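You operate a simulated robot arm through the tools that you are given. There is no shell and no other tool.

Carry out the task below with a simulated robot arm. There is one attempt and no reset: what you move stays moved.

## Task
Ready the capper and cap the yellow jerrycan: latch locked, air on, selector on TIGHTEN.
Fine: lock the latch before the air goes on.
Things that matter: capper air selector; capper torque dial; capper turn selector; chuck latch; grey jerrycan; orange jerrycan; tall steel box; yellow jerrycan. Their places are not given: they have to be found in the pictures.

Only the result counts: the job must be done as asked and must still hold three seconds after the hand-in. Knocking over, shifting, dropping, spilling or breaking anything else fails it. A push-on lid holds only when it is set on centred and level and pressed home; a screw cap is set on level and turned clockwise until tight.

## Robot
A 7-joint arm with a four-finger gripper, fixed in place. Base frame: the origin is at the foot of the arm, x ahead of it, y to its left, z up; the work surface is at about z = 37.2. Lengths are in cm, angles in rad, forces in N, time in s.
With the tool pointing down near the work surface it reaches from about 10 to 82 cm from the base axis. Its first joint turns from -1.204 to 3.002 rad. Payload 3.67 kg.
The tool frame sits at the grasp point between the pads (the TCP): z along the fingers, y along the line on which they close. The tips reach 2.8 cm beyond it. Largest opening 11.2 cm; the body of the gripper starts 7.3 cm behind the TCP.
Orientation is told as [roll, pitch, yaw] about the base's x, y, z axes, in that order, counted from this pose: with the fingers straight down and closing along the base's y, the tool's x points along the base's -x, its y along +y and its z along -z.

## Interface
- The arm moves only by the tool nudge_tool. Its arguments are lists of equal length, an entry for each row: "travel": the shift along the tool's x, y, z in cm, a list of three; "angular": the turn, a rotation vector about the tool's x, y, z in rad, a list of three. In form: {"travel": [[x, y, z], ...], "angular": [[ax, ay, az], ...]}. A call has 1 to 20 rows; each row is the pose to reach, as a shift and turn from the pose commanded when the call began, along the tool's axes at that moment. "jaw" is the gripper command, from -1 (fully open) to 1 (shut), values between in proportion, set as the call begins (left out, the last holds). Rows are played at 5 a second. More than 5 cm and 0.15 rad between two rows, or a gripper value outside its range, and nothing of the call is played. Where a pose cannot be reached the arm comes as near as it can. A force on the tool above 40 N (or 10 N above the force at the start of the call, whichever is more), or a blocked arm, ends the call early, and 0.2 s more pass. Each finger halts on what it meets, pressing with about 29 N; the grip force reading is that of the motor and also rises with nothing between the fingers. The clock runs only during rows and for 0.2 s after the last one: add rows that repeat a pose to give the fingers time. It gives the time, the measured TCP pose, the force on the tool (base axes), the opening and the grip force at its end, in the units of the frame above (readings bear some noise), with the torque about the TCP (base axes, N m) and any sound that the robot's microphone picked up.
- Cameras (640 x 400 px; columns grow to the right, rows downward): "scene" is fixed at [23.37, 50.77, 184.61]; the picture's right is [-0.60, -0.80, 0.00], its down [-0.52, 0.39, -0.76] and it looks along [0.60, -0.46, -0.65] (base axes); focal length 342 px, centre (320, 200). "wrist" rides on the gripper at [6, -1.8, -10.4] in the tool frame; the picture's right is [0.29, 0.96, 0.00], its down [-0.80, 0.24, -0.55] and it looks along [-0.53, 0.16, 0.83] (tool axes); focal length 234 px, centre (320, 200).
- get_image(camera): a new picture of that camera. It takes no simulated time.
- raise_lower(by): slides the trunk up (or, below 0, down) by that many cm; the arm rides with it, the base frame stays. It gives what a move gives, with no picture.
- measure_at(camera, pixels): for up to 12 pixels [column, row] of the newest picture of that camera ("zoom" is the newest enlarged one), the place [x, y, z] in the base frame of the surface seen there, good to about 0.2 cm, but the place of the scene camera against the robot may be out by one fixed shift of up to 1.8 cm in any direction. It takes no simulated time.
- zoom(camera, box): a new picture of the part [left, top, right, bottom] of that camera's present view, enlarged. It takes no simulated time.
- job_done(): hands the job in; it is judged then, once.

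Unless the task says otherwise, let go and move clear before handing in.

The tools are called after ">>>" by a JSON object that holds its "method" and its "body". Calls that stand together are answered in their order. nudge_tool: Moves the arm, as the interface text tells. Its arguments: {"type":"object","properties":{"travel":{"type":"array","items":{"type":"array","items":{"type":"number"}}},"angular":{"type":"array","items":{"type":"array","items":{"type":"number"}}},"jaw":{"type":"number"}},"required":["travel","angular"]} The other tools are called the same way: raise_lower (by) slides the trunk up or down; get_image (camera) takes a picture; measure_at (camera, pixels) gives the place of the surface under pixels of a picture; zoom (camera, box) takes an enlarged picture of a part of a camera's view; job_done () hands the job in.

At the start:

```text
time_s: 0.0
eef_pos: [66.12, -21.66, 144.79]
orientation: [-0.002, 0.0, -0.001]
contact_force: [0.0, -0.4, 0.1]
ft_torque: [-0.04, 0.0, -0.01]
opening: 11.2
grip_force: 0.1
trunk travel left (down, up): [-72.5, 11.5]
```

scene: 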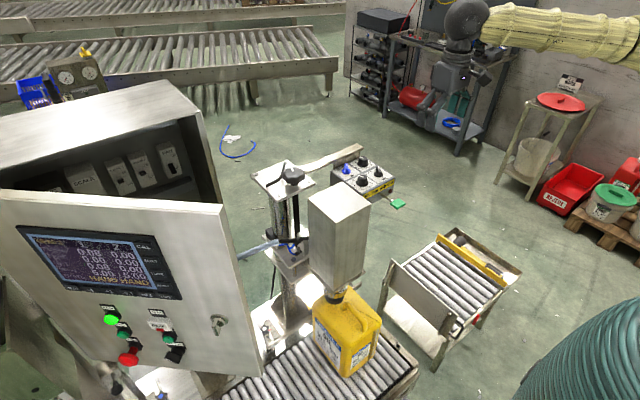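
wrist: 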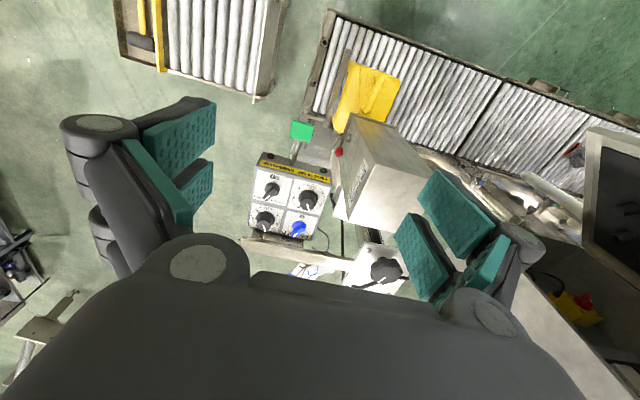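

The scene picture shows a yellow jerrycan at about (345,335) under a steel box, a control box with knobs at about (362,178), and a big panel on the left. I'll zoom in on these parts before moving.

>>> {"method": "zoom", "body": {"camera": "scene", "box": [230, 130, 430, 255]}}

>>> {"method": "zoom", "body": {"camera": "scene", "box": [220, 250, 440, 388]}}

>>> {"method": "zoom", "body": {"camera": "wrist", "box": [230, 100, 430, 300]}}

>>> {"method": "zoom", "body": {"camera": "scene", "box": [480, 60, 640, 260]}}

```text
3.20 times, centred on (330, 192) of scene
```

zoom: 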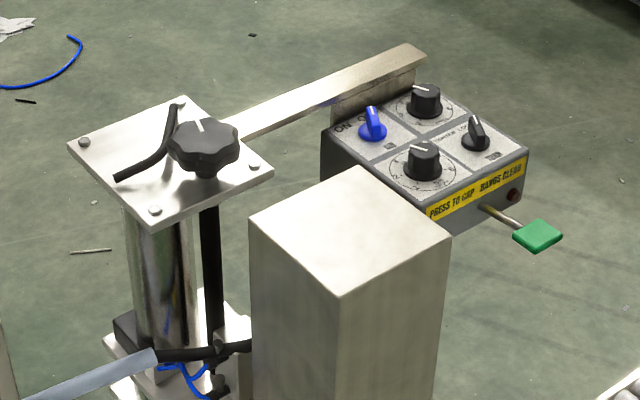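

```text
2.90 times, centred on (330, 319) of scene
```

zoom: 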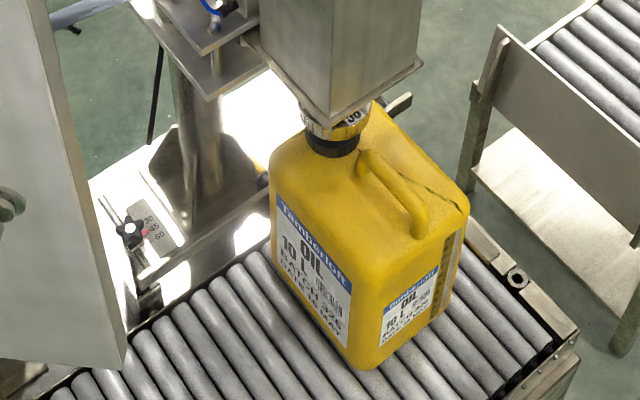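

```text
2.00 times, centred on (330, 200) of wrist
```

zoom: 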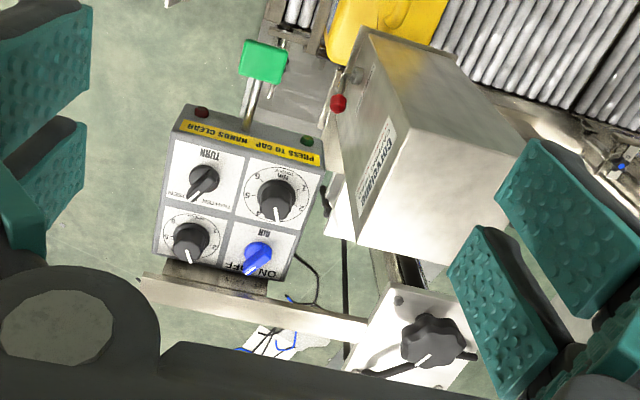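

```text
2.00 times, centred on (560, 160) of scene
```

zoom: 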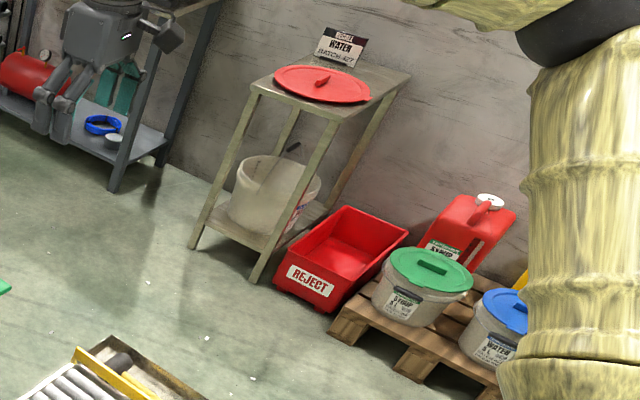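

The control box has a blue AIR knob, a TURN selector, two torque dials and a green press lever. The steel head has a red knob on its side. I'll measure these parts and zoom in further.

>>> {"method": "zoom", "body": {"camera": "wrist", "box": [240, 140, 340, 240]}}

>>> {"method": "zoom", "body": {"camera": "wrist", "box": [320, 100, 440, 220]}}

>>> {"method": "measure_at", "body": {"camera": "scene", "pixels": [[346, 170], [363, 160], [378, 173], [362, 180], [398, 204], [340, 205], [345, 335], [336, 296], [292, 175], [386, 178], [330, 270], [310, 195]]}}

>>> {"method": "measure_at", "body": {"camera": "wrist", "pixels": [[298, 229], [271, 190], [308, 200], [264, 220], [301, 130], [338, 152], [385, 270], [360, 90], [345, 180], [420, 160], [390, 200], [352, 115]]}}

```text
4.00 times, centred on (290, 190) of wrist
```

zoom: 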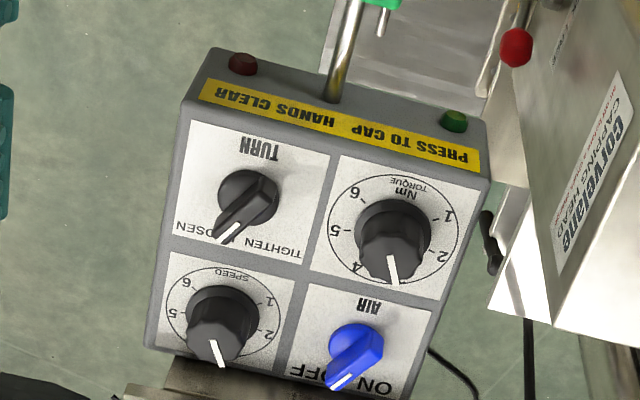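

```text
3.33 times, centred on (380, 160) of wrist
```

zoom: 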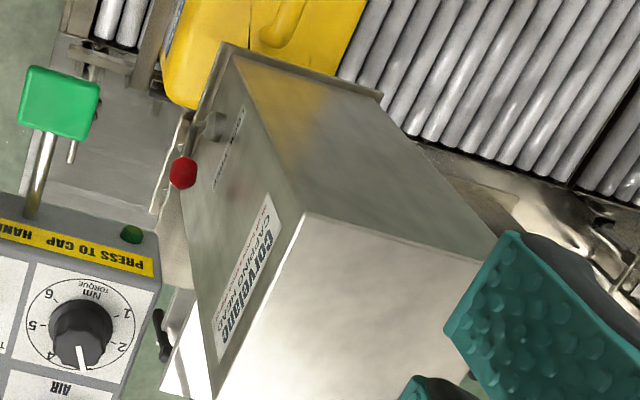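

```text
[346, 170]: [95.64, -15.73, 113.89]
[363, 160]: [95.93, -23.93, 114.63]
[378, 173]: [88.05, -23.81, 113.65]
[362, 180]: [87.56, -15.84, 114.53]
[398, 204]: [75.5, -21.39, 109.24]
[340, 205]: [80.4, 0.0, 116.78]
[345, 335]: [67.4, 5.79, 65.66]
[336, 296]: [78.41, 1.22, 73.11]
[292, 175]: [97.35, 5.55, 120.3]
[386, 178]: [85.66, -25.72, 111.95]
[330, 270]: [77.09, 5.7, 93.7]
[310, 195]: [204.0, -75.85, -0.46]
```

```text
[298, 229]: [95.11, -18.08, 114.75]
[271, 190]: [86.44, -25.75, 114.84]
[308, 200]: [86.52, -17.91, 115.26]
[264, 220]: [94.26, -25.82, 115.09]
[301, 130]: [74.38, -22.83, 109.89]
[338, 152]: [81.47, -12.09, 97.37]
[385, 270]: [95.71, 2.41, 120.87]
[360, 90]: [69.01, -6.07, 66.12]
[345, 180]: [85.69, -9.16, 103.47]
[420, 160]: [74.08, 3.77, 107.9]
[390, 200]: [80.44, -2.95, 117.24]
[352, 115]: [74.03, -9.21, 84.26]
```

The red ball sits at about [81.5, -12.1, 97.4] on the -y face of the capping head. I'll measure the latch details on the newest zoom and the knob geometry on the wrist picture.

>>> {"method": "measure_at", "body": {"camera": "zoom", "pixels": [[182, 172], [215, 125], [200, 130], [230, 150], [222, 60], [270, 120], [240, 300], [230, 370], [300, 230], [133, 233], [60, 90], [75, 150]]}}

>>> {"method": "zoom", "body": {"camera": "wrist", "box": [325, 120, 375, 170]}}

```text
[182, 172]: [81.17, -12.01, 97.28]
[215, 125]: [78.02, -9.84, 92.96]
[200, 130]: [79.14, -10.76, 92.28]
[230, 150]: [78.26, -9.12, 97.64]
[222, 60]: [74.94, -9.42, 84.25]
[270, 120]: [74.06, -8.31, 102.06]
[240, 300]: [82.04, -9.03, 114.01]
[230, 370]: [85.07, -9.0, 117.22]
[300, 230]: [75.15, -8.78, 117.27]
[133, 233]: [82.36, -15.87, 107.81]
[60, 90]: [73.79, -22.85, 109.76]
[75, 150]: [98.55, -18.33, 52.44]
```

```text
8.00 times, centred on (350, 145) of wrist
```

zoom: 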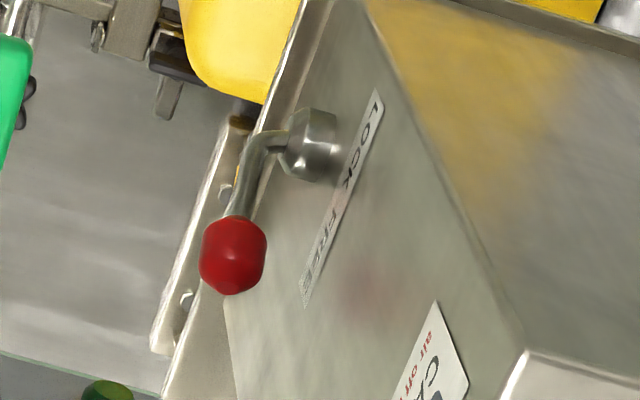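

The label beside the red-ball lever reads LOCK at the -x end and FREE at the +x end, and the ball is at FREE. Next I'll look at the jerrycan neck, the label on the head and the rest of the scene.

>>> {"method": "zoom", "body": {"camera": "scene", "box": [305, 270, 385, 320]}}

>>> {"method": "zoom", "body": {"camera": "scene", "box": [300, 310, 390, 390]}}

>>> {"method": "zoom", "body": {"camera": "scene", "box": [0, 60, 240, 210]}}

>>> {"method": "zoom", "body": {"camera": "scene", "box": [380, 220, 540, 360]}}

>>> {"method": "zoom", "body": {"camera": "wrist", "box": [480, 100, 640, 260]}}

>>> {"method": "zoom", "body": {"camera": "scene", "box": [240, 250, 330, 350]}}

```text
8.00 times, centred on (345, 295) of scene
```

zoom: 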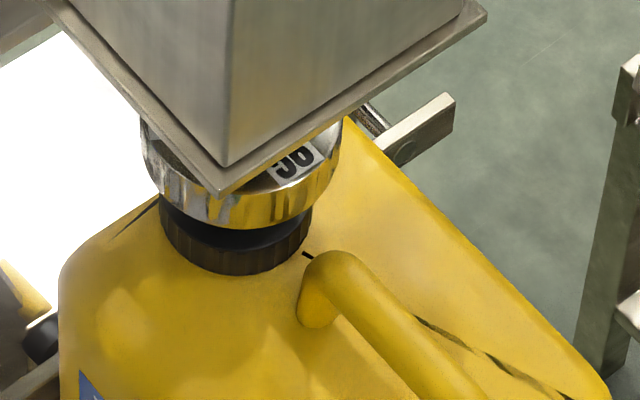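

```text
5.00 times, centred on (345, 350) of scene
```

zoom: 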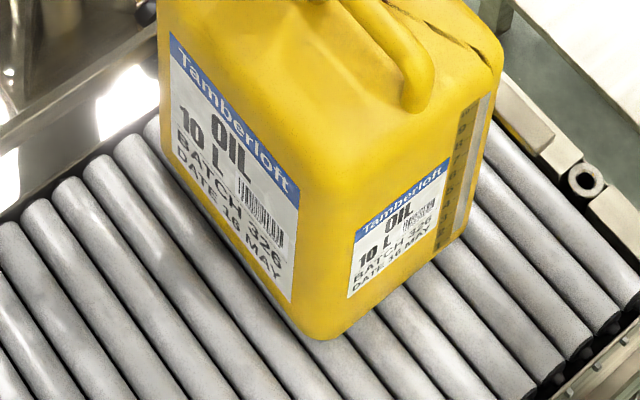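

```text
2.67 times, centred on (120, 135) of scene
```

zoom: 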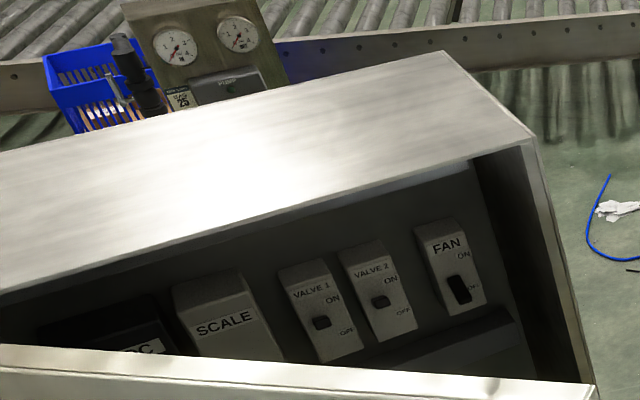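

```text
2.86 times, centred on (460, 290) of scene
```

zoom: 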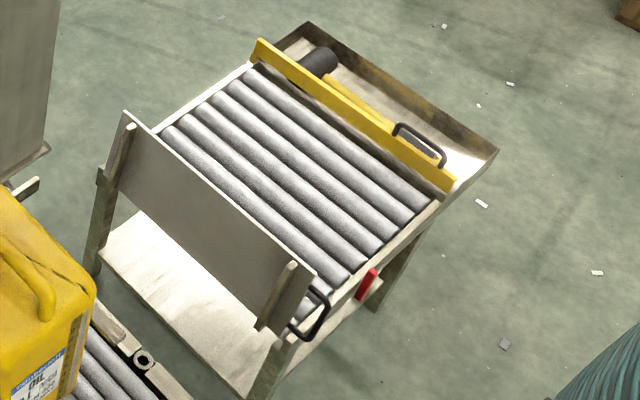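

```text
2.50 times, centred on (560, 180) of wrist
```

zoom: 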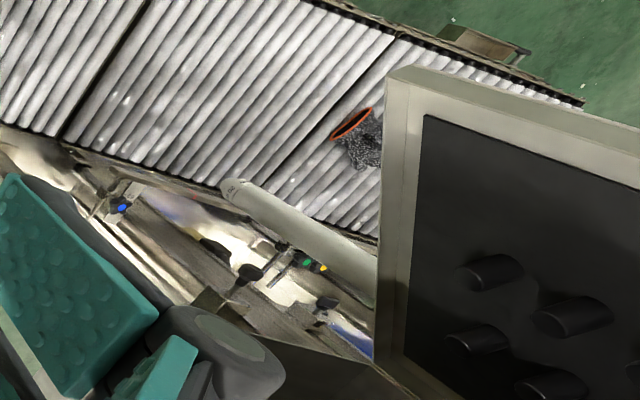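

```text
4.00 times, centred on (285, 300) of scene
```

zoom: 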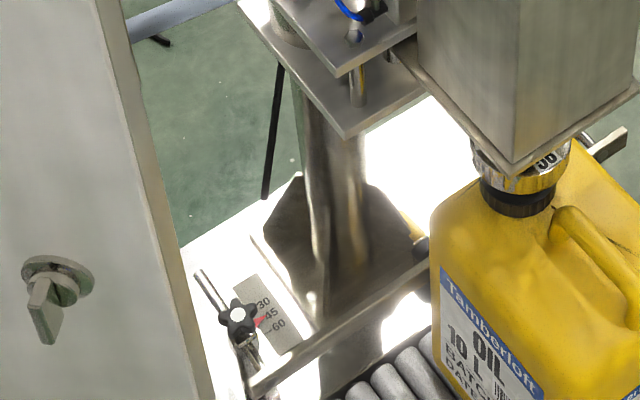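

The cap already sits in the chuck above the yellow can's neck, and the number plate on the chuck seems to be just a size marking. Now I'll measure where LOCK and FREE are on the latch label, and the shape of the knobs.

>>> {"method": "measure_at", "body": {"camera": "wrist", "pixels": [[356.5, 133.5], [349.8, 153.5], [351, 138], [348, 137], [345, 137], [341, 143], [339, 151], [337, 155], [342, 152], [335, 151]]}}

>>> {"method": "zoom", "body": {"camera": "wrist", "box": [270, 200, 330, 240]}}

>>> {"method": "zoom", "body": {"camera": "wrist", "box": [245, 165, 305, 205]}}

>>> {"method": "zoom", "body": {"camera": "scene", "box": [330, 145, 410, 215]}}

```text
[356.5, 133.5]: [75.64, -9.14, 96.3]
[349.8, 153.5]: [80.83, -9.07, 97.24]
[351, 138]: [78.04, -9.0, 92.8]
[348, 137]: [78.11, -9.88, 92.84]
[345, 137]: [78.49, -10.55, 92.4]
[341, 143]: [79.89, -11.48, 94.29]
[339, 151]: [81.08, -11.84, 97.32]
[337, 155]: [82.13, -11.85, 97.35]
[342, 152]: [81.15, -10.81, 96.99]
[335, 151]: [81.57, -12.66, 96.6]
```

```text
10.00 times, centred on (300, 220) of wrist
```

zoom: 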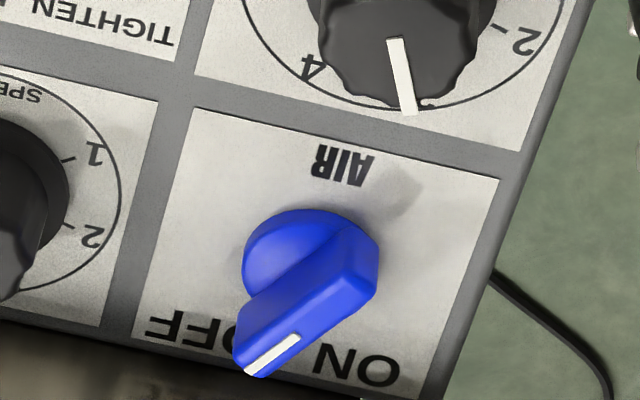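

```text
10.00 times, centred on (275, 185) of wrist
```

zoom: 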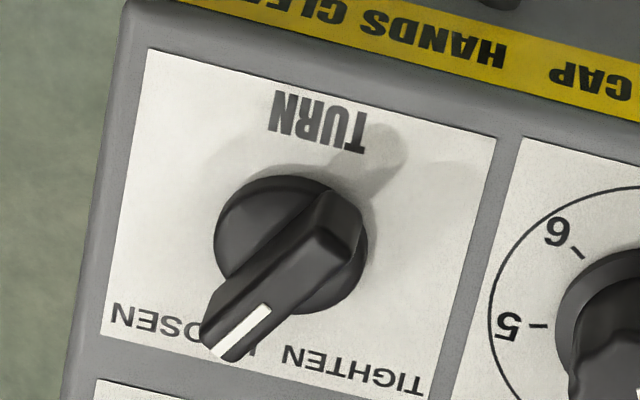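

```text
5.71 times, centred on (370, 180) of scene
```

zoom: 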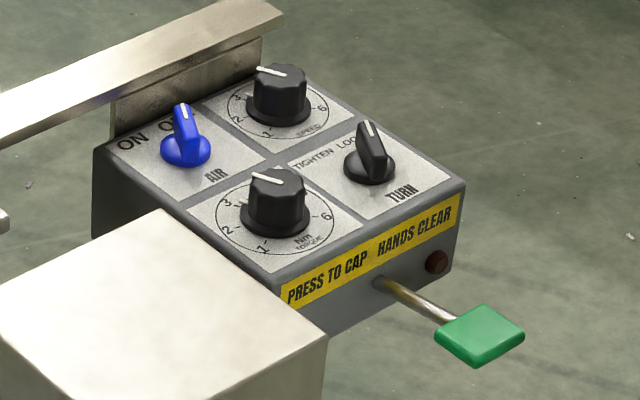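

The latch pivots at about [78.1, -9, 92.7] and the ball, about 5.4 cm out, is on the FREE side. AIR points at OFF and TURN at LOOSEN. I'll move down and pitch the tool until it points along +x, to inspect and reach the latch from the -x side.

>>> {"method": "nudge_tool", "body": {"travel": [[0.9, 0.3, 3.5], [1.8, 0.6, 7], [2.7, 0.9, 10.5], [3.6, 1.2, 14], [4.5, 1.5, 17.5], [5.4, 1.8, 21]], "angular": [[0, -0.13, 0], [0, -0.26, 0], [0, -0.39, 0], [0, -0.52, 0], [0, -0.65, 0], [0, -0.78, 0]], "jaw": -1}}

>>> {"method": "get_image", "body": {"camera": "wrist"}}

>>> {"method": "get_image", "body": {"camera": "scene"}}

```text
time_s: 1.4
eef_pos: [60.77, -19.74, 123.84]
orientation: [0.003, -0.779, -0.002]
contact_force: [0.2, 0.5, 0.5]
ft_torque: [-0.01, 0.03, -0.01]
opening: 11.21
grip_force: 0.0
trunk travel left (down, up): [-72.5, 11.5]
```

```text
taken
```

wrist: 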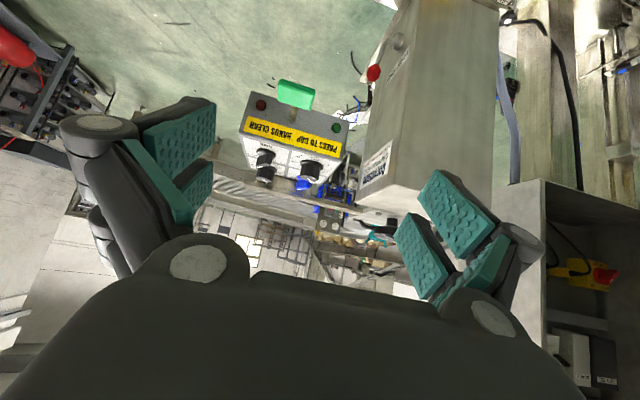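

```text
taken
```

scene: 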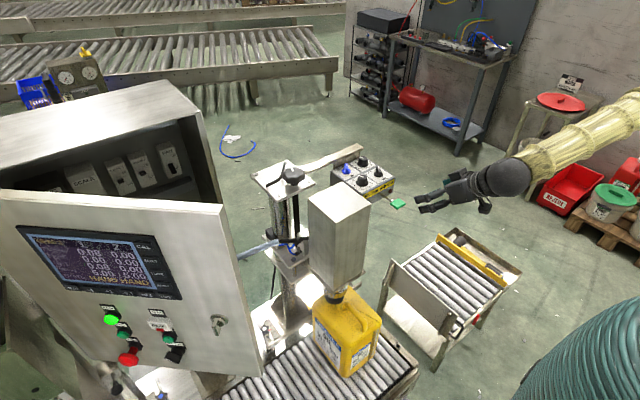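

The arm reached the intermediate pose cleanly. I'll continue down to about [60, -14, 97] with the tool horizontal along +x.

>>> {"method": "nudge_tool", "body": {"travel": [[2.8, 0.8, 2.6], [5.6, 1.6, 5.3], [8.4, 2.5, 7.9], [11.2, 3.3, 10.6], [14, 4.1, 13.2], [16.8, 4.9, 15.9], [19.4, 5.7, 18.5]], "angular": [[0, -0.113, 0], [0, -0.226, 0], [0, -0.339, 0], [0, -0.452, 0], [0, -0.565, 0], [0, -0.678, 0], [0, -0.791, 0]]}}

>>> {"method": "get_image", "body": {"camera": "wrist"}}

>>> {"method": "get_image", "body": {"camera": "scene"}}

```text
time_s: 3.0
eef_pos: [59.94, -14.3, 96.81]
orientation: [1.841, -1.568, -1.843]
contact_force: [0.3, -1.3, -0.2]
ft_torque: [-0.01, 0.03, 0.05]
opening: 11.19
grip_force: 0.1
out of reach, approached as far as the arm can: row 1, 2, 3, 4, 5
trunk travel left (down, up): [-72.5, 11.5]
```

```text
taken
```

wrist: 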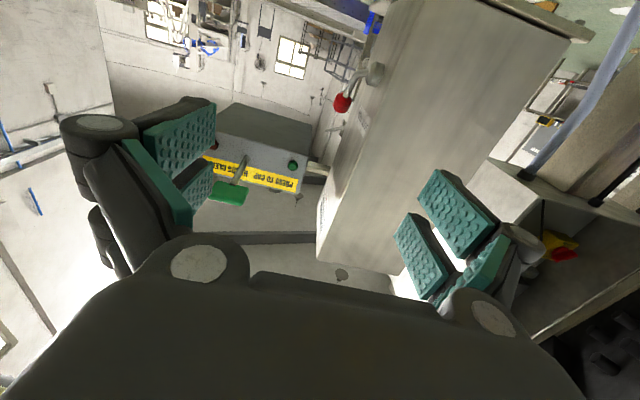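

```text
taken
```

scene: 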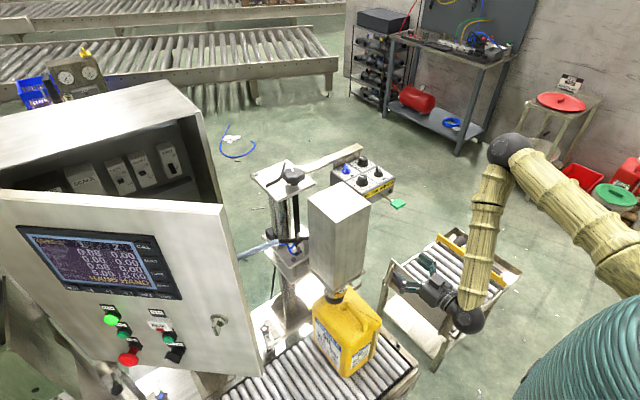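

The tool is now at [59.9, -14.3, 96.8] pointing along +x, and the red ball shows at about (343,103). I'll zoom in and measure the ball from this angle.

>>> {"method": "zoom", "body": {"camera": "wrist", "box": [320, 50, 400, 130]}}

>>> {"method": "measure_at", "body": {"camera": "wrist", "pixels": [[342, 103], [339, 105], [346, 105], [343, 98], [350, 88], [358, 78], [366, 72], [376, 72], [372, 90], [392, 60], [318, 250], [330, 200]]}}

```text
5.00 times, centred on (360, 90) of wrist
```

zoom: 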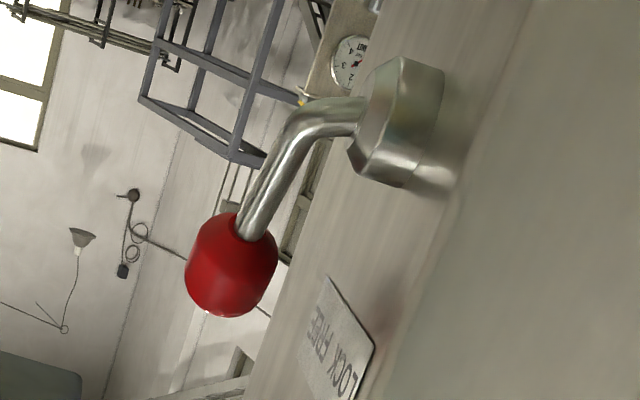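

```text
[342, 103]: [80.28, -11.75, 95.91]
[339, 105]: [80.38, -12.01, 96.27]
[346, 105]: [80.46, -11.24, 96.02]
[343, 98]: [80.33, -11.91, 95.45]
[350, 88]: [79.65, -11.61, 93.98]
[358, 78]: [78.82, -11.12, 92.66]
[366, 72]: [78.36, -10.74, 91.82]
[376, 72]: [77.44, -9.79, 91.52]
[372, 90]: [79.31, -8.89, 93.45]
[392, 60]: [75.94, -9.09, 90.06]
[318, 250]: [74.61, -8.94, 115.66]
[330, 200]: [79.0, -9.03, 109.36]
```

The ball centre comes out at about [81.5, -11.7, 96.2] with a radius of about 1.15, and the pivot at [78, 92.2]. Only about 1.5 cm separates the ball from the head, so I'll push it from its +x side with closed fingertips coming in from -y. First I'll check the clearance under the control box.

>>> {"method": "measure_at", "body": {"camera": "wrist", "pixels": [[260, 130], [230, 112], [305, 125], [300, 165], [215, 140], [310, 140], [297, 188], [230, 190], [244, 168], [250, 240], [325, 175], [215, 190]]}}

>>> {"method": "zoom", "body": {"camera": "wrist", "box": [190, 80, 350, 200]}}

```text
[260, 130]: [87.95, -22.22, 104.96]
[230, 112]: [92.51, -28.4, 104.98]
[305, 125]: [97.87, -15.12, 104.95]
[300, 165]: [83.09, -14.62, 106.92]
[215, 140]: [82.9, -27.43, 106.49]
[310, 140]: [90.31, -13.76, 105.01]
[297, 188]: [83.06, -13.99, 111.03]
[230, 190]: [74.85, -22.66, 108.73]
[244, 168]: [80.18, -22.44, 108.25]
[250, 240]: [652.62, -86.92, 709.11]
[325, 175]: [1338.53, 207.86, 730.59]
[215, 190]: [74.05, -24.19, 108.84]
```

```text
3.33 times, centred on (270, 140) of wrist
```

zoom: 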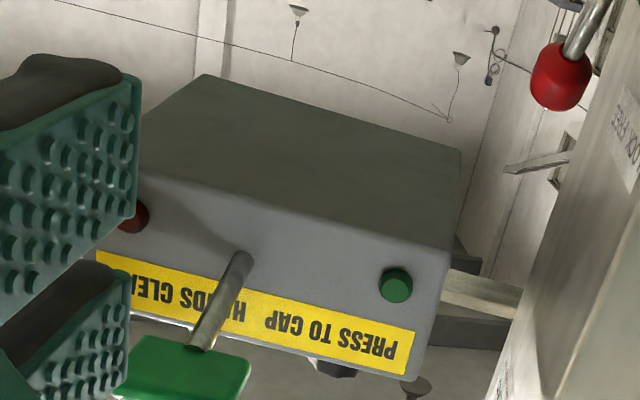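

The box underside is at z≈105, so a hand at z≈97 passes below it. I'll measure where the forearm and elbow sit before planning the approach from -y.

>>> {"method": "measure_at", "body": {"camera": "scene", "pixels": [[510, 150], [490, 190], [482, 240], [474, 290], [468, 320], [435, 290], [415, 285], [560, 180], [600, 220], [630, 260]]}}

```text
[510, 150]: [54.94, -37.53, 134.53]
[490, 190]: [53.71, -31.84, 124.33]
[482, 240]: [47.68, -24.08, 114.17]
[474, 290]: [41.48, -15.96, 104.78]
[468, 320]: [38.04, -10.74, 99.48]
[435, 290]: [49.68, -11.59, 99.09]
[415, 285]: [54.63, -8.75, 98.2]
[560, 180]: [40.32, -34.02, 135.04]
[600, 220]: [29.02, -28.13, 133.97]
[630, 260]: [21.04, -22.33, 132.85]
```

The shoulder sits at about z≈133 and the elbow is on the -y side, so an approach from -y looks feasible. I'll close the fingers and yaw toward +y while moving to about [64, -32, 96.9].

>>> {"method": "nudge_tool", "body": {"travel": [[0, -2.2, 0.5], [0, -4.4, 1.0], [0, -6.6, 1.5], [0, -8.8, 2.0], [0, -11.0, 2.5], [0, -13.2, 3.0], [0, -15.5, 3.5], [0, -17.7, 4.1]], "angular": [[-0.131, 0, 0], [-0.262, 0, 0], [-0.393, 0, 0], [-0.524, 0, 0], [-0.655, 0, 0], [-0.786, 0, 0], [-0.917, 0, 0], [-1.047, 0, 0]], "jaw": 1}}

>>> {"method": "get_image", "body": {"camera": "wrist"}}

>>> {"method": "get_image", "body": {"camera": "scene"}}

```text
time_s: 4.8
eef_pos: [63.89, -31.91, 97.1]
orientation: [1.991, -1.568, -0.942]
contact_force: [-0.3, -0.4, -0.1]
ft_torque: [0.02, 0.0, 0.04]
opening: 0.0
grip_force: 29.2
trunk travel left (down, up): [-72.5, 11.5]
```

```text
taken
```

wrist: 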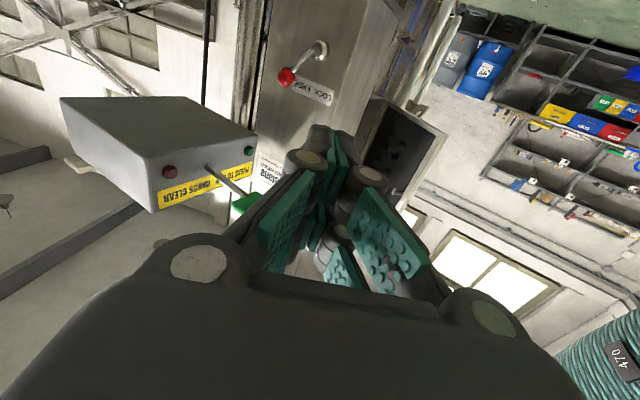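

```text
taken
```

scene: 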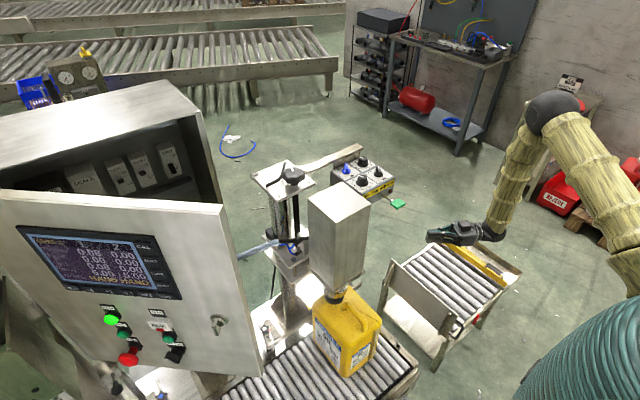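

The hand yawed cleanly and now points toward the head, with the latch at about (288,77) in the wrist picture. I'll zoom in to read the label and refine the ball position.

>>> {"method": "zoom", "body": {"camera": "wrist", "box": [260, 30, 350, 110]}}

>>> {"method": "measure_at", "body": {"camera": "wrist", "pixels": [[287, 77], [284, 77], [292, 77], [287, 73], [301, 67], [318, 50], [324, 50], [298, 83], [330, 95], [310, 150], [255, 130], [360, 60]]}}

```text
5.00 times, centred on (305, 70) of wrist
```

zoom: 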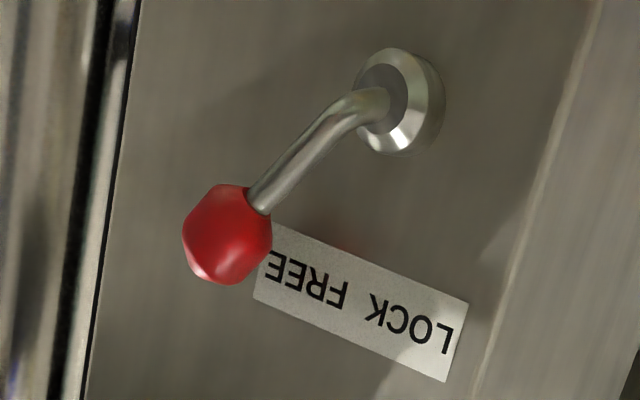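

```text
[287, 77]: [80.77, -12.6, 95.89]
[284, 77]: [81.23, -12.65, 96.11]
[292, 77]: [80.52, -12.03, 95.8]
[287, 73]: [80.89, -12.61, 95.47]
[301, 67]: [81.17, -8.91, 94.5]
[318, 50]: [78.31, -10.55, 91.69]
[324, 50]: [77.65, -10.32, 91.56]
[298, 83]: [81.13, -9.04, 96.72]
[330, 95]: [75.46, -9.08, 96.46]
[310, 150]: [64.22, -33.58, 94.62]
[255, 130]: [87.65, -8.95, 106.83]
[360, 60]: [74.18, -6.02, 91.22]
```

Three views agree on the ball centre at about [81.4, -11.7, 96.1]. I'll bring the closed fingertips forward so that they pass on the +x side of the ball, stopping short for a check.

>>> {"method": "nudge_tool", "body": {"travel": [[0.05, -2, 4], [0.1, -4, 8], [0.15, -6, 12], [0.2, -7.86, 15.94], [0.2, -7.86, 18], [0.2, -7.86, 20]], "angular": [[0, 0, 0], [0, 0, 0], [0, 0, 0], [0, 0, 0], [0, 0, 0], [0, 0, 0]]}}

>>> {"method": "get_image", "body": {"camera": "wrist"}}

>>> {"method": "get_image", "body": {"camera": "scene"}}

```text
time_s: 6.2
eef_pos: [80.63, -18.42, 96.89]
orientation: [-0.073, -1.569, 1.121]
contact_force: [0.7, 0.3, -0.3]
ft_torque: [-0.01, 0.0, -0.02]
opening: 0.0
grip_force: 29.0
trunk travel left (down, up): [-72.5, 11.5]
```

```text
taken
```

wrist: 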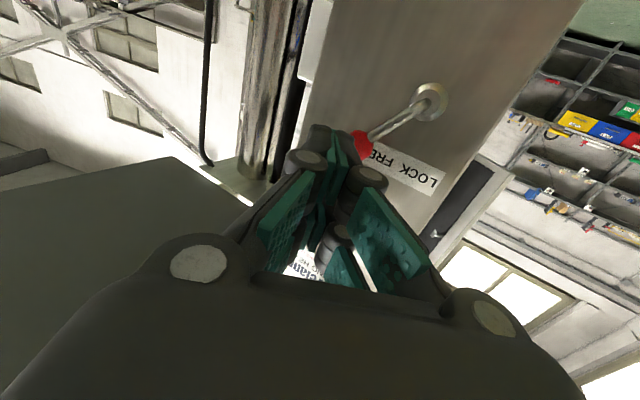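

```text
taken
```

scene: 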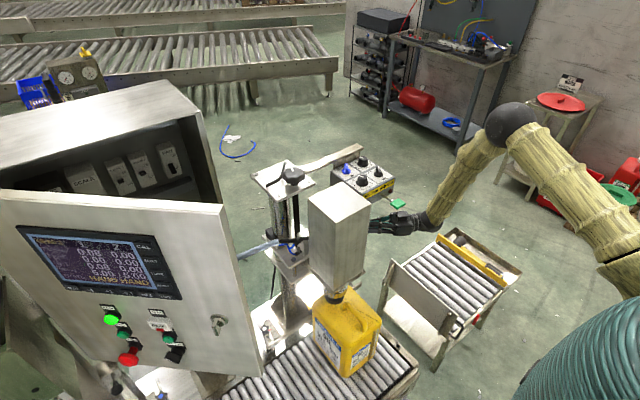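

The fingertips are to the left of the red ball at (363,145), on its +x side, with nothing touching. I'll advance the last 5.8 cm along the finger direction.

>>> {"method": "nudge_tool", "body": {"travel": [[0, 0, 2], [0, 0, 4], [0, 0, 5.8]], "angular": [[0, 0, 0], [0, 0, 0], [0, 0, 0]]}}

>>> {"method": "get_image", "body": {"camera": "wrist"}}

```text
time_s: 7.0
eef_pos: [83.61, -13.25, 96.88]
orientation: [0.729, -1.57, 0.317]
contact_force: [0.3, -0.2, -0.2]
ft_torque: [-0.02, -0.02, 0.02]
opening: 0.01
grip_force: 29.1
trunk travel left (down, up): [-72.5, 11.5]
```

```text
taken
```

wrist: 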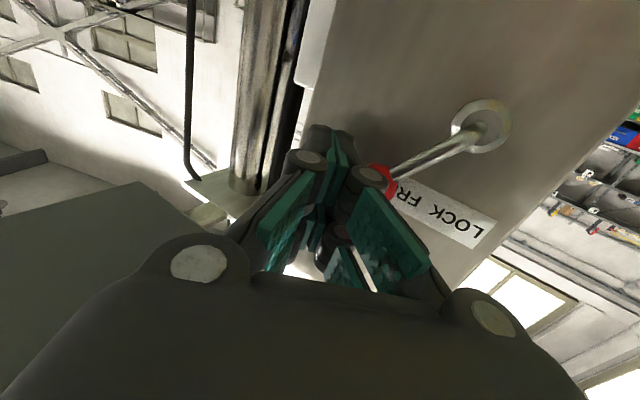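

There is no contact yet and the tips are beside the ball on its +x side. Now I'll push along -x in small steps.

>>> {"method": "nudge_tool", "body": {"travel": [[0, 0.69, -0.4], [0, 1.39, -0.8], [0, 2.08, -1.2], [0, 2.77, -1.6], [0, 3.47, -2.0]], "angular": [[0, 0, 0], [0, 0, 0], [0, 0, 0], [0, 0, 0], [0, 0, 0]]}}

>>> {"method": "get_image", "body": {"camera": "wrist"}}

```text
time_s: 8.2
eef_pos: [79.69, -13.39, 96.94]
orientation: [2.158, -1.572, -1.11]
contact_force: [0.8, -1.5, 0.9]
ft_torque: [0.01, -0.02, 0.04]
opening: 0.0
grip_force: 28.9
trunk travel left (down, up): [-72.5, 11.5]
```

```text
taken
```

wrist: 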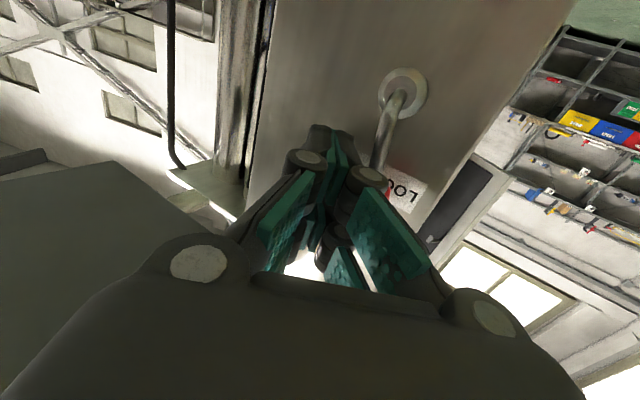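

The lever is swinging: its rod has come to about vertical and the word FREE is now covered. I'll keep pushing toward LOCK.

>>> {"method": "nudge_tool", "body": {"travel": [[0, 0.69, -0.4], [0, 1.39, -0.8], [0, 2.08, -1.2], [0, 2.6, -1.5]], "angular": [[0, 0, 0], [0, 0, 0], [0, 0, 0], [0, 0, 0]]}}

>>> {"method": "get_image", "body": {"camera": "wrist"}}

```text
time_s: 9.0
eef_pos: [77.91, -13.65, 97.26]
orientation: [-2.14, -1.559, -3.103]
contact_force: [11.2, -2.7, 1.7]
ft_torque: [-0.08, -0.29, -0.21]
opening: 0.0
grip_force: 29.3
trunk travel left (down, up): [-72.5, 11.5]
stopped in row 4: the force on the tool passed its limit at 47 N (the readings are from after the stop); the commanded pose is now the measured one
```

```text
taken
```

wrist: 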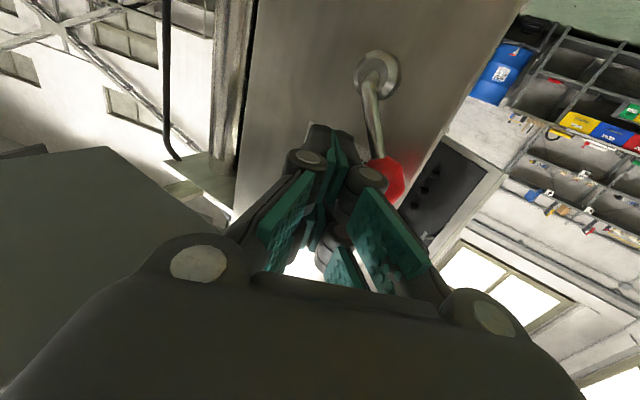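

The push stopped at 47 N with the lever past vertical, which could be its end stop or a jam. I'll look closely before doing anything else.

>>> {"method": "zoom", "body": {"camera": "wrist", "box": [320, 30, 460, 220]}}

>>> {"method": "measure_at", "body": {"camera": "wrist", "pixels": [[390, 180], [395, 170], [398, 190], [375, 130], [370, 100], [376, 75], [392, 75]]}}

```text
2.11 times, centred on (390, 125) of wrist
```

zoom: 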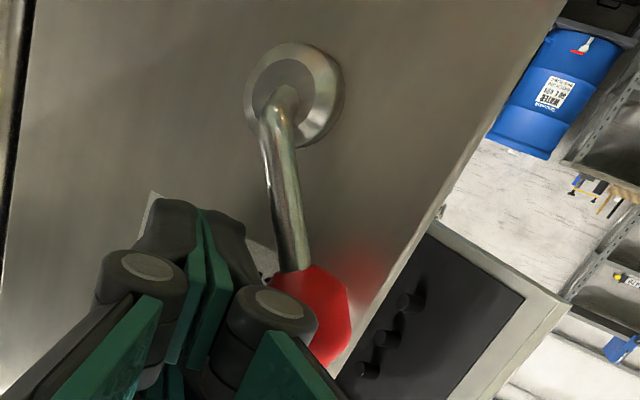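

```text
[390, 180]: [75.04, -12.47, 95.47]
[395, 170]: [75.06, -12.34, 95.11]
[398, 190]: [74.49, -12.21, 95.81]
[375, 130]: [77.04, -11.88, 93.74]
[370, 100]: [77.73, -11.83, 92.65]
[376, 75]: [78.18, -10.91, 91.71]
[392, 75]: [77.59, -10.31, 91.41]
```

The ball is now at about [75.1, -11.5, 95.9], close to the mirror image of its start angle, so it should be at or near the LOCK stop. I'll push very slightly further to confirm.

>>> {"method": "nudge_tool", "body": {"travel": [[0, 0.17, -0.1], [0, 0.35, -0.2], [0, 0.52, -0.3]], "angular": [[0, 0, 0], [0, 0, 0], [0, 0, 0]]}}

>>> {"method": "zoom", "body": {"camera": "wrist", "box": [320, 30, 460, 220]}}

```text
time_s: 9.7
eef_pos: [77.63, -13.78, 97.47]
orientation: [-2.16, -1.555, -3.09]
contact_force: [13.8, -4.1, 0.3]
ft_torque: [-0.08, -0.35, -0.28]
opening: 0.01
grip_force: 28.4
trunk travel left (down, up): [-72.5, 11.5]
stopped in row 3: the force on the tool passed its limit at 43 N (the readings are from after the stop); the commanded pose is now the measured one
```

```text
2.11 times, centred on (390, 125) of wrist
```

zoom: 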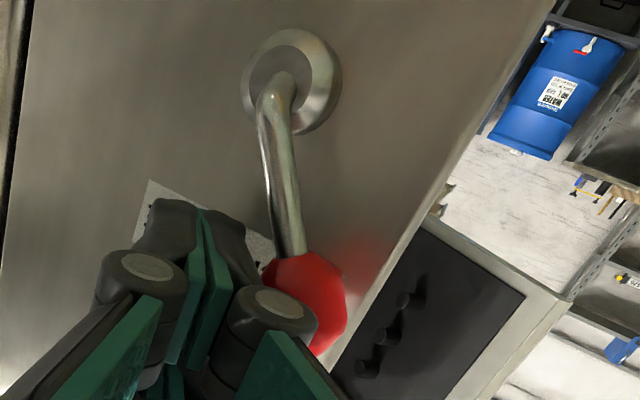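

It is firmly against the stop, so the latch is at LOCK. I'll ease off and retreat the way I came, then check that the lever stays.

>>> {"method": "nudge_tool", "body": {"travel": [[0, -0.9, 0.3], [0, -1.5, 0], [0, -1.5, -4], [0, -1.5, -8], [0, -1.5, -12], [0, 1.5, -16], [0, 4, -19]], "angular": [[0, 0, 0], [0, 0, 0], [0, 0, 0], [0, 0, 0], [0, 0, 0], [0, 0, 0], [0, 0, 0]]}}

>>> {"method": "zoom", "body": {"camera": "wrist", "box": [240, 0, 440, 160]}}

>>> {"method": "get_image", "body": {"camera": "wrist"}}

>>> {"method": "get_image", "body": {"camera": "scene"}}

```text
time_s: 11.3
eef_pos: [64.43, -27.81, 97.22]
orientation: [-2.25, -1.556, -2.994]
contact_force: [-0.1, -0.2, -0.1]
ft_torque: [0.0, 0.0, -0.02]
opening: 0.0
grip_force: 29.4
trunk travel left (down, up): [-72.5, 11.5]
```

```text
2.50 times, centred on (340, 80) of wrist
```

zoom: 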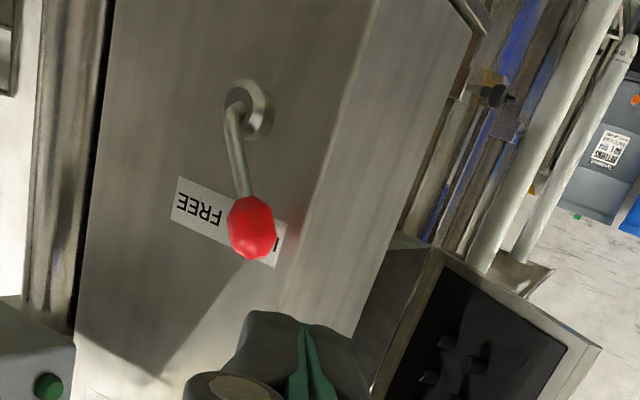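

```text
taken
```

wrist: 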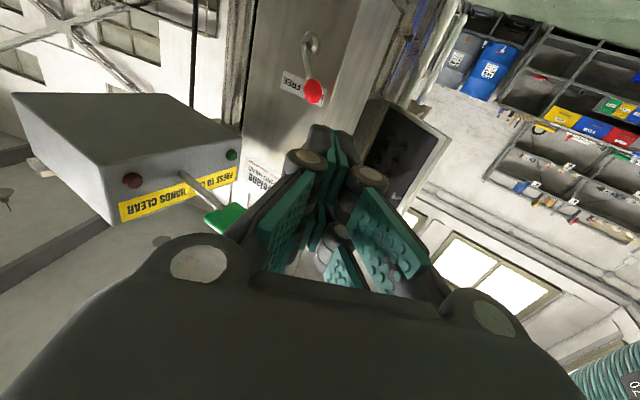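

```text
taken
```

scene: 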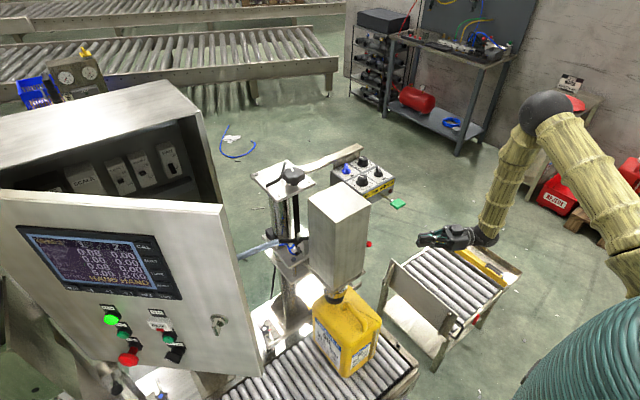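

The latch ball now covers LOCK with FREE visible, so it holds. I'll measure it once more and zoom on the control box front.

>>> {"method": "measure_at", "body": {"camera": "wrist", "pixels": [[314, 91], [310, 65], [308, 45], [131, 180], [231, 155], [225, 217], [190, 180], [60, 105], [240, 130]]}}

>>> {"method": "zoom", "body": {"camera": "wrist", "box": [100, 130, 280, 240]}}

```text
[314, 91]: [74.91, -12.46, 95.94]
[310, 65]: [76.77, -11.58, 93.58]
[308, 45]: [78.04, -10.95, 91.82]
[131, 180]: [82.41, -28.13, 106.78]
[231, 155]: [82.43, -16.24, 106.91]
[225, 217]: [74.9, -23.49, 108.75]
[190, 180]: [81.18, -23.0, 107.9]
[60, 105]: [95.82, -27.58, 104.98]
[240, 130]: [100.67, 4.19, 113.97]
```

```text
3.56 times, centred on (190, 185) of wrist
```

zoom: 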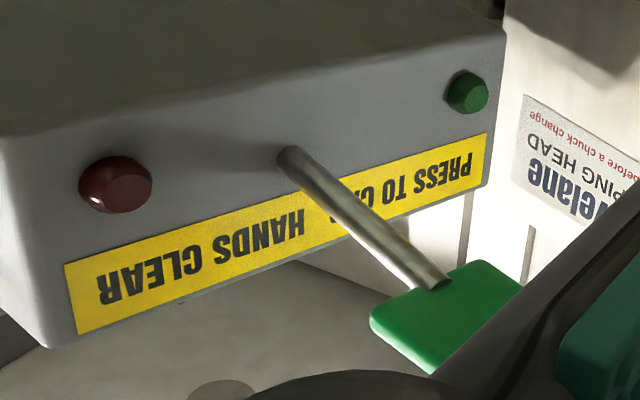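

The latch holds at LOCK. Next are the knobs, which need the hand above the panel, so I'll back away, un-yaw and rise.

>>> {"method": "nudge_tool", "body": {"travel": [[-1.6, 1.1, -0.1], [-3.2, 2.3, -0.2], [-4.8, 3.4, -0.3], [-6.4, 4.6, -0.4], [-8, 5.7, -0.5], [-9.6, 6.9, -0.6], [-11.2, 8.0, -0.8], [-12.8, 9.2, -0.9]], "angular": [[0.131, 0, 0], [0.262, 0, 0], [0.393, 0, 0], [0.524, 0, 0], [0.655, 0, 0], [0.786, 0, 0], [0.917, 0, 0], [1.047, 0, 0]]}}

>>> {"method": "nudge_tool", "body": {"travel": [[-2.5, 0.2, 0.5], [-5, 0.3, 1], [-7.5, 0.5, 2], [-10, 0.7, 3], [-12.5, 0.8, 4], [-15, 1, 5.5], [-17.5, 1.2, 7], [-20, 1.3, 8.5], [-22.5, 1.5, 10], [-25, 1.7, 11.5], [-27.5, 1.8, 13], [-30, 2, 14]], "angular": [[0, 0.13, 0], [0, 0.26, 0], [0, 0.39, 0], [0, 0.52, 0], [0, 0.65, 0], [0, 0.78, 0], [0, 0.91, 0], [0, 1.04, 0], [0, 1.17, 0], [0, 1.3, 0], [0, 1.43, 0], [0, 1.556, 0]]}}

>>> {"method": "get_image", "body": {"camera": "wrist"}}

>>> {"method": "get_image", "body": {"camera": "scene"}}

```text
time_s: 13.1
eef_pos: [60.7, -24.41, 106.4]
orientation: [3.107, -1.557, -3.12]
contact_force: [0.8, 0.6, 0.1]
ft_torque: [0.0, 0.03, -0.02]
opening: 0.01
grip_force: 29.3
out of reach, approached as far as the arm can: row 6, 7, 8
trunk travel left (down, up): [-72.5, 11.5]
```

```text
time_s: 15.7
eef_pos: [74.53, -22.73, 136.49]
orientation: [0.001, -0.026, -0.009]
contact_force: [0.1, 0.1, -0.6]
ft_torque: [0.0, 0.04, -0.01]
opening: 0.02
grip_force: 29.3
out of reach, approached as far as the arm can: row 1, 2, 3, 4
trunk travel left (down, up): [-72.5, 11.5]
```

```text
taken
```

wrist: 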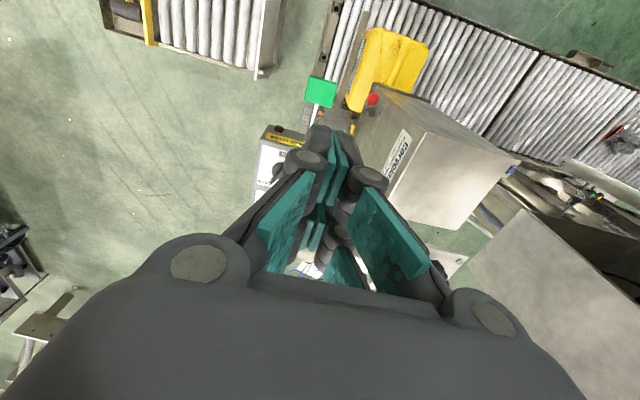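

```text
taken
```

scene: 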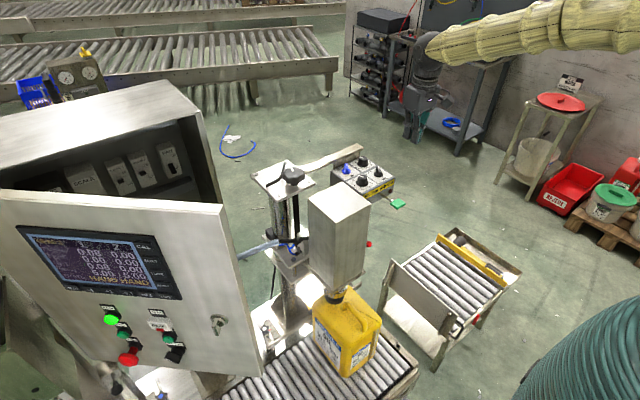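

The hand is above the panel but the closed fingers hide the knobs. I'll open the jaws and shift back and down a little to see the knobs closely.

>>> {"method": "nudge_tool", "body": {"travel": [[2, 0, 1.5], [4, 0, 3], [6, 0, 4.5], [6, 0, 4.5]], "angular": [[0, 0.007, 0], [0, 0.015, 0], [0, 0.026, 0], [0, 0.026, 0]], "jaw": -1}}

>>> {"method": "get_image", "body": {"camera": "wrist"}}

>>> {"method": "zoom", "body": {"camera": "wrist", "box": [240, 130, 360, 240]}}

```text
time_s: 16.7
eef_pos: [68.53, -22.53, 131.88]
orientation: [0.003, -0.001, -0.01]
contact_force: [-0.5, -0.2, -0.4]
ft_torque: [0.02, -0.01, -0.01]
opening: 11.23
grip_force: 0.1
trunk travel left (down, up): [-72.5, 11.5]
```

```text
taken
```

wrist: 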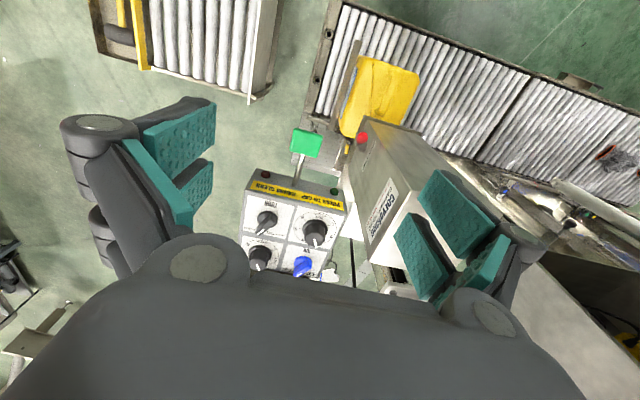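

```text
3.64 times, centred on (300, 185) of wrist
```

zoom: 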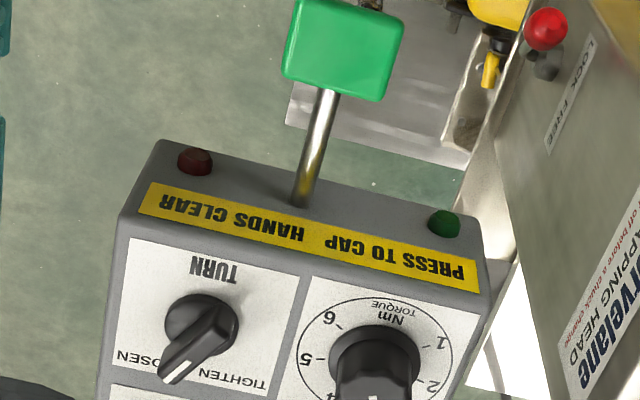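

The latch lever clearly sits at LOCK from here too. I'll zoom in on the TURN and AIR knobs and measure them.

>>> {"method": "zoom", "body": {"camera": "wrist", "box": [280, 240, 340, 280]}}

>>> {"method": "measure_at", "body": {"camera": "zoom", "pixels": [[160, 200], [200, 200], [240, 260], [250, 200], [270, 160], [300, 150], [200, 260], [180, 230], [320, 280], [240, 300], [120, 300], [400, 300]]}}

>>> {"method": "zoom", "body": {"camera": "wrist", "box": [240, 200, 300, 240]}}

```text
10.00 times, centred on (310, 260) of wrist
```

zoom: 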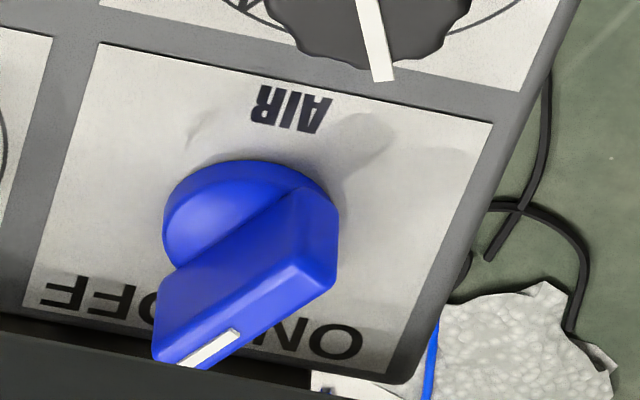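

```text
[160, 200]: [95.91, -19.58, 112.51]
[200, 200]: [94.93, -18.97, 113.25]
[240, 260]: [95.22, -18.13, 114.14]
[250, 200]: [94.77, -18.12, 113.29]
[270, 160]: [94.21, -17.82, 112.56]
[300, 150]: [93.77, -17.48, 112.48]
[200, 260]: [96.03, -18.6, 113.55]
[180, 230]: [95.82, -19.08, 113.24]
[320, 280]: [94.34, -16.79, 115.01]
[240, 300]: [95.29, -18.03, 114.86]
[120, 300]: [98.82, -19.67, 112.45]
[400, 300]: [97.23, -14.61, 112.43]
```

```text
10.00 times, centred on (270, 220) of wrist
```

zoom: 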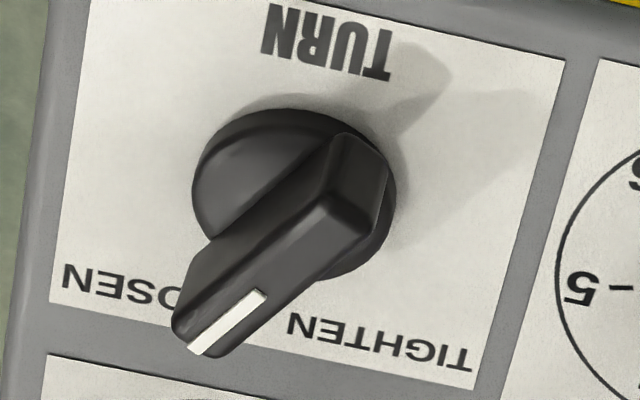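

Panel z is 112.5, the disc tops are at about 113.3 and the fin tops at about 115.0. I'll measure the fin axes on both knobs.

>>> {"method": "measure_at", "body": {"camera": "zoom", "pixels": [[250, 295], [205, 345], [300, 245], [335, 215], [360, 215], [180, 320], [200, 335], [345, 235], [225, 140], [200, 200], [380, 220], [330, 270]]}}

>>> {"method": "zoom", "body": {"camera": "wrist", "box": [280, 240, 340, 280]}}

>>> {"method": "measure_at", "body": {"camera": "zoom", "pixels": [[215, 345], [190, 362], [170, 345], [270, 305], [305, 280], [325, 285], [330, 270], [200, 345], [290, 290], [170, 250], [240, 165], [340, 250]]}}

```text
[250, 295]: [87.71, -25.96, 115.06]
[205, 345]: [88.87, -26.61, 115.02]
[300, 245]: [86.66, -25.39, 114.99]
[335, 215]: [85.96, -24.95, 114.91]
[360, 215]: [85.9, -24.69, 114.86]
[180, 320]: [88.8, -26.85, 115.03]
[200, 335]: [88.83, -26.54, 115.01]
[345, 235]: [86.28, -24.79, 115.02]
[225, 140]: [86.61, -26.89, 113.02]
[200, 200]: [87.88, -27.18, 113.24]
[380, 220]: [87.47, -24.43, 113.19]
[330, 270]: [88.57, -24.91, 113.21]
```

```text
10.00 times, centred on (310, 260) of wrist
```

zoom: 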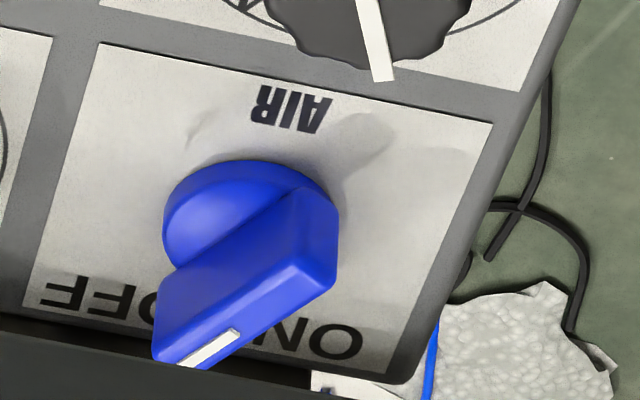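

```text
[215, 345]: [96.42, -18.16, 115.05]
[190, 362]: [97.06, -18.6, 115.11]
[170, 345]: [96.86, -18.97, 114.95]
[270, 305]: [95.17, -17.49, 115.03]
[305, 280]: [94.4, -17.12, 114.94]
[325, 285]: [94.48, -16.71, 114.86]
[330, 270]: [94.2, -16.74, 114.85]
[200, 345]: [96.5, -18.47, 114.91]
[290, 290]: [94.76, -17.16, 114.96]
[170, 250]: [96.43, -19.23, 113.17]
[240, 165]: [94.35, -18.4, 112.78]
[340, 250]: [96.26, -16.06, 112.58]
```

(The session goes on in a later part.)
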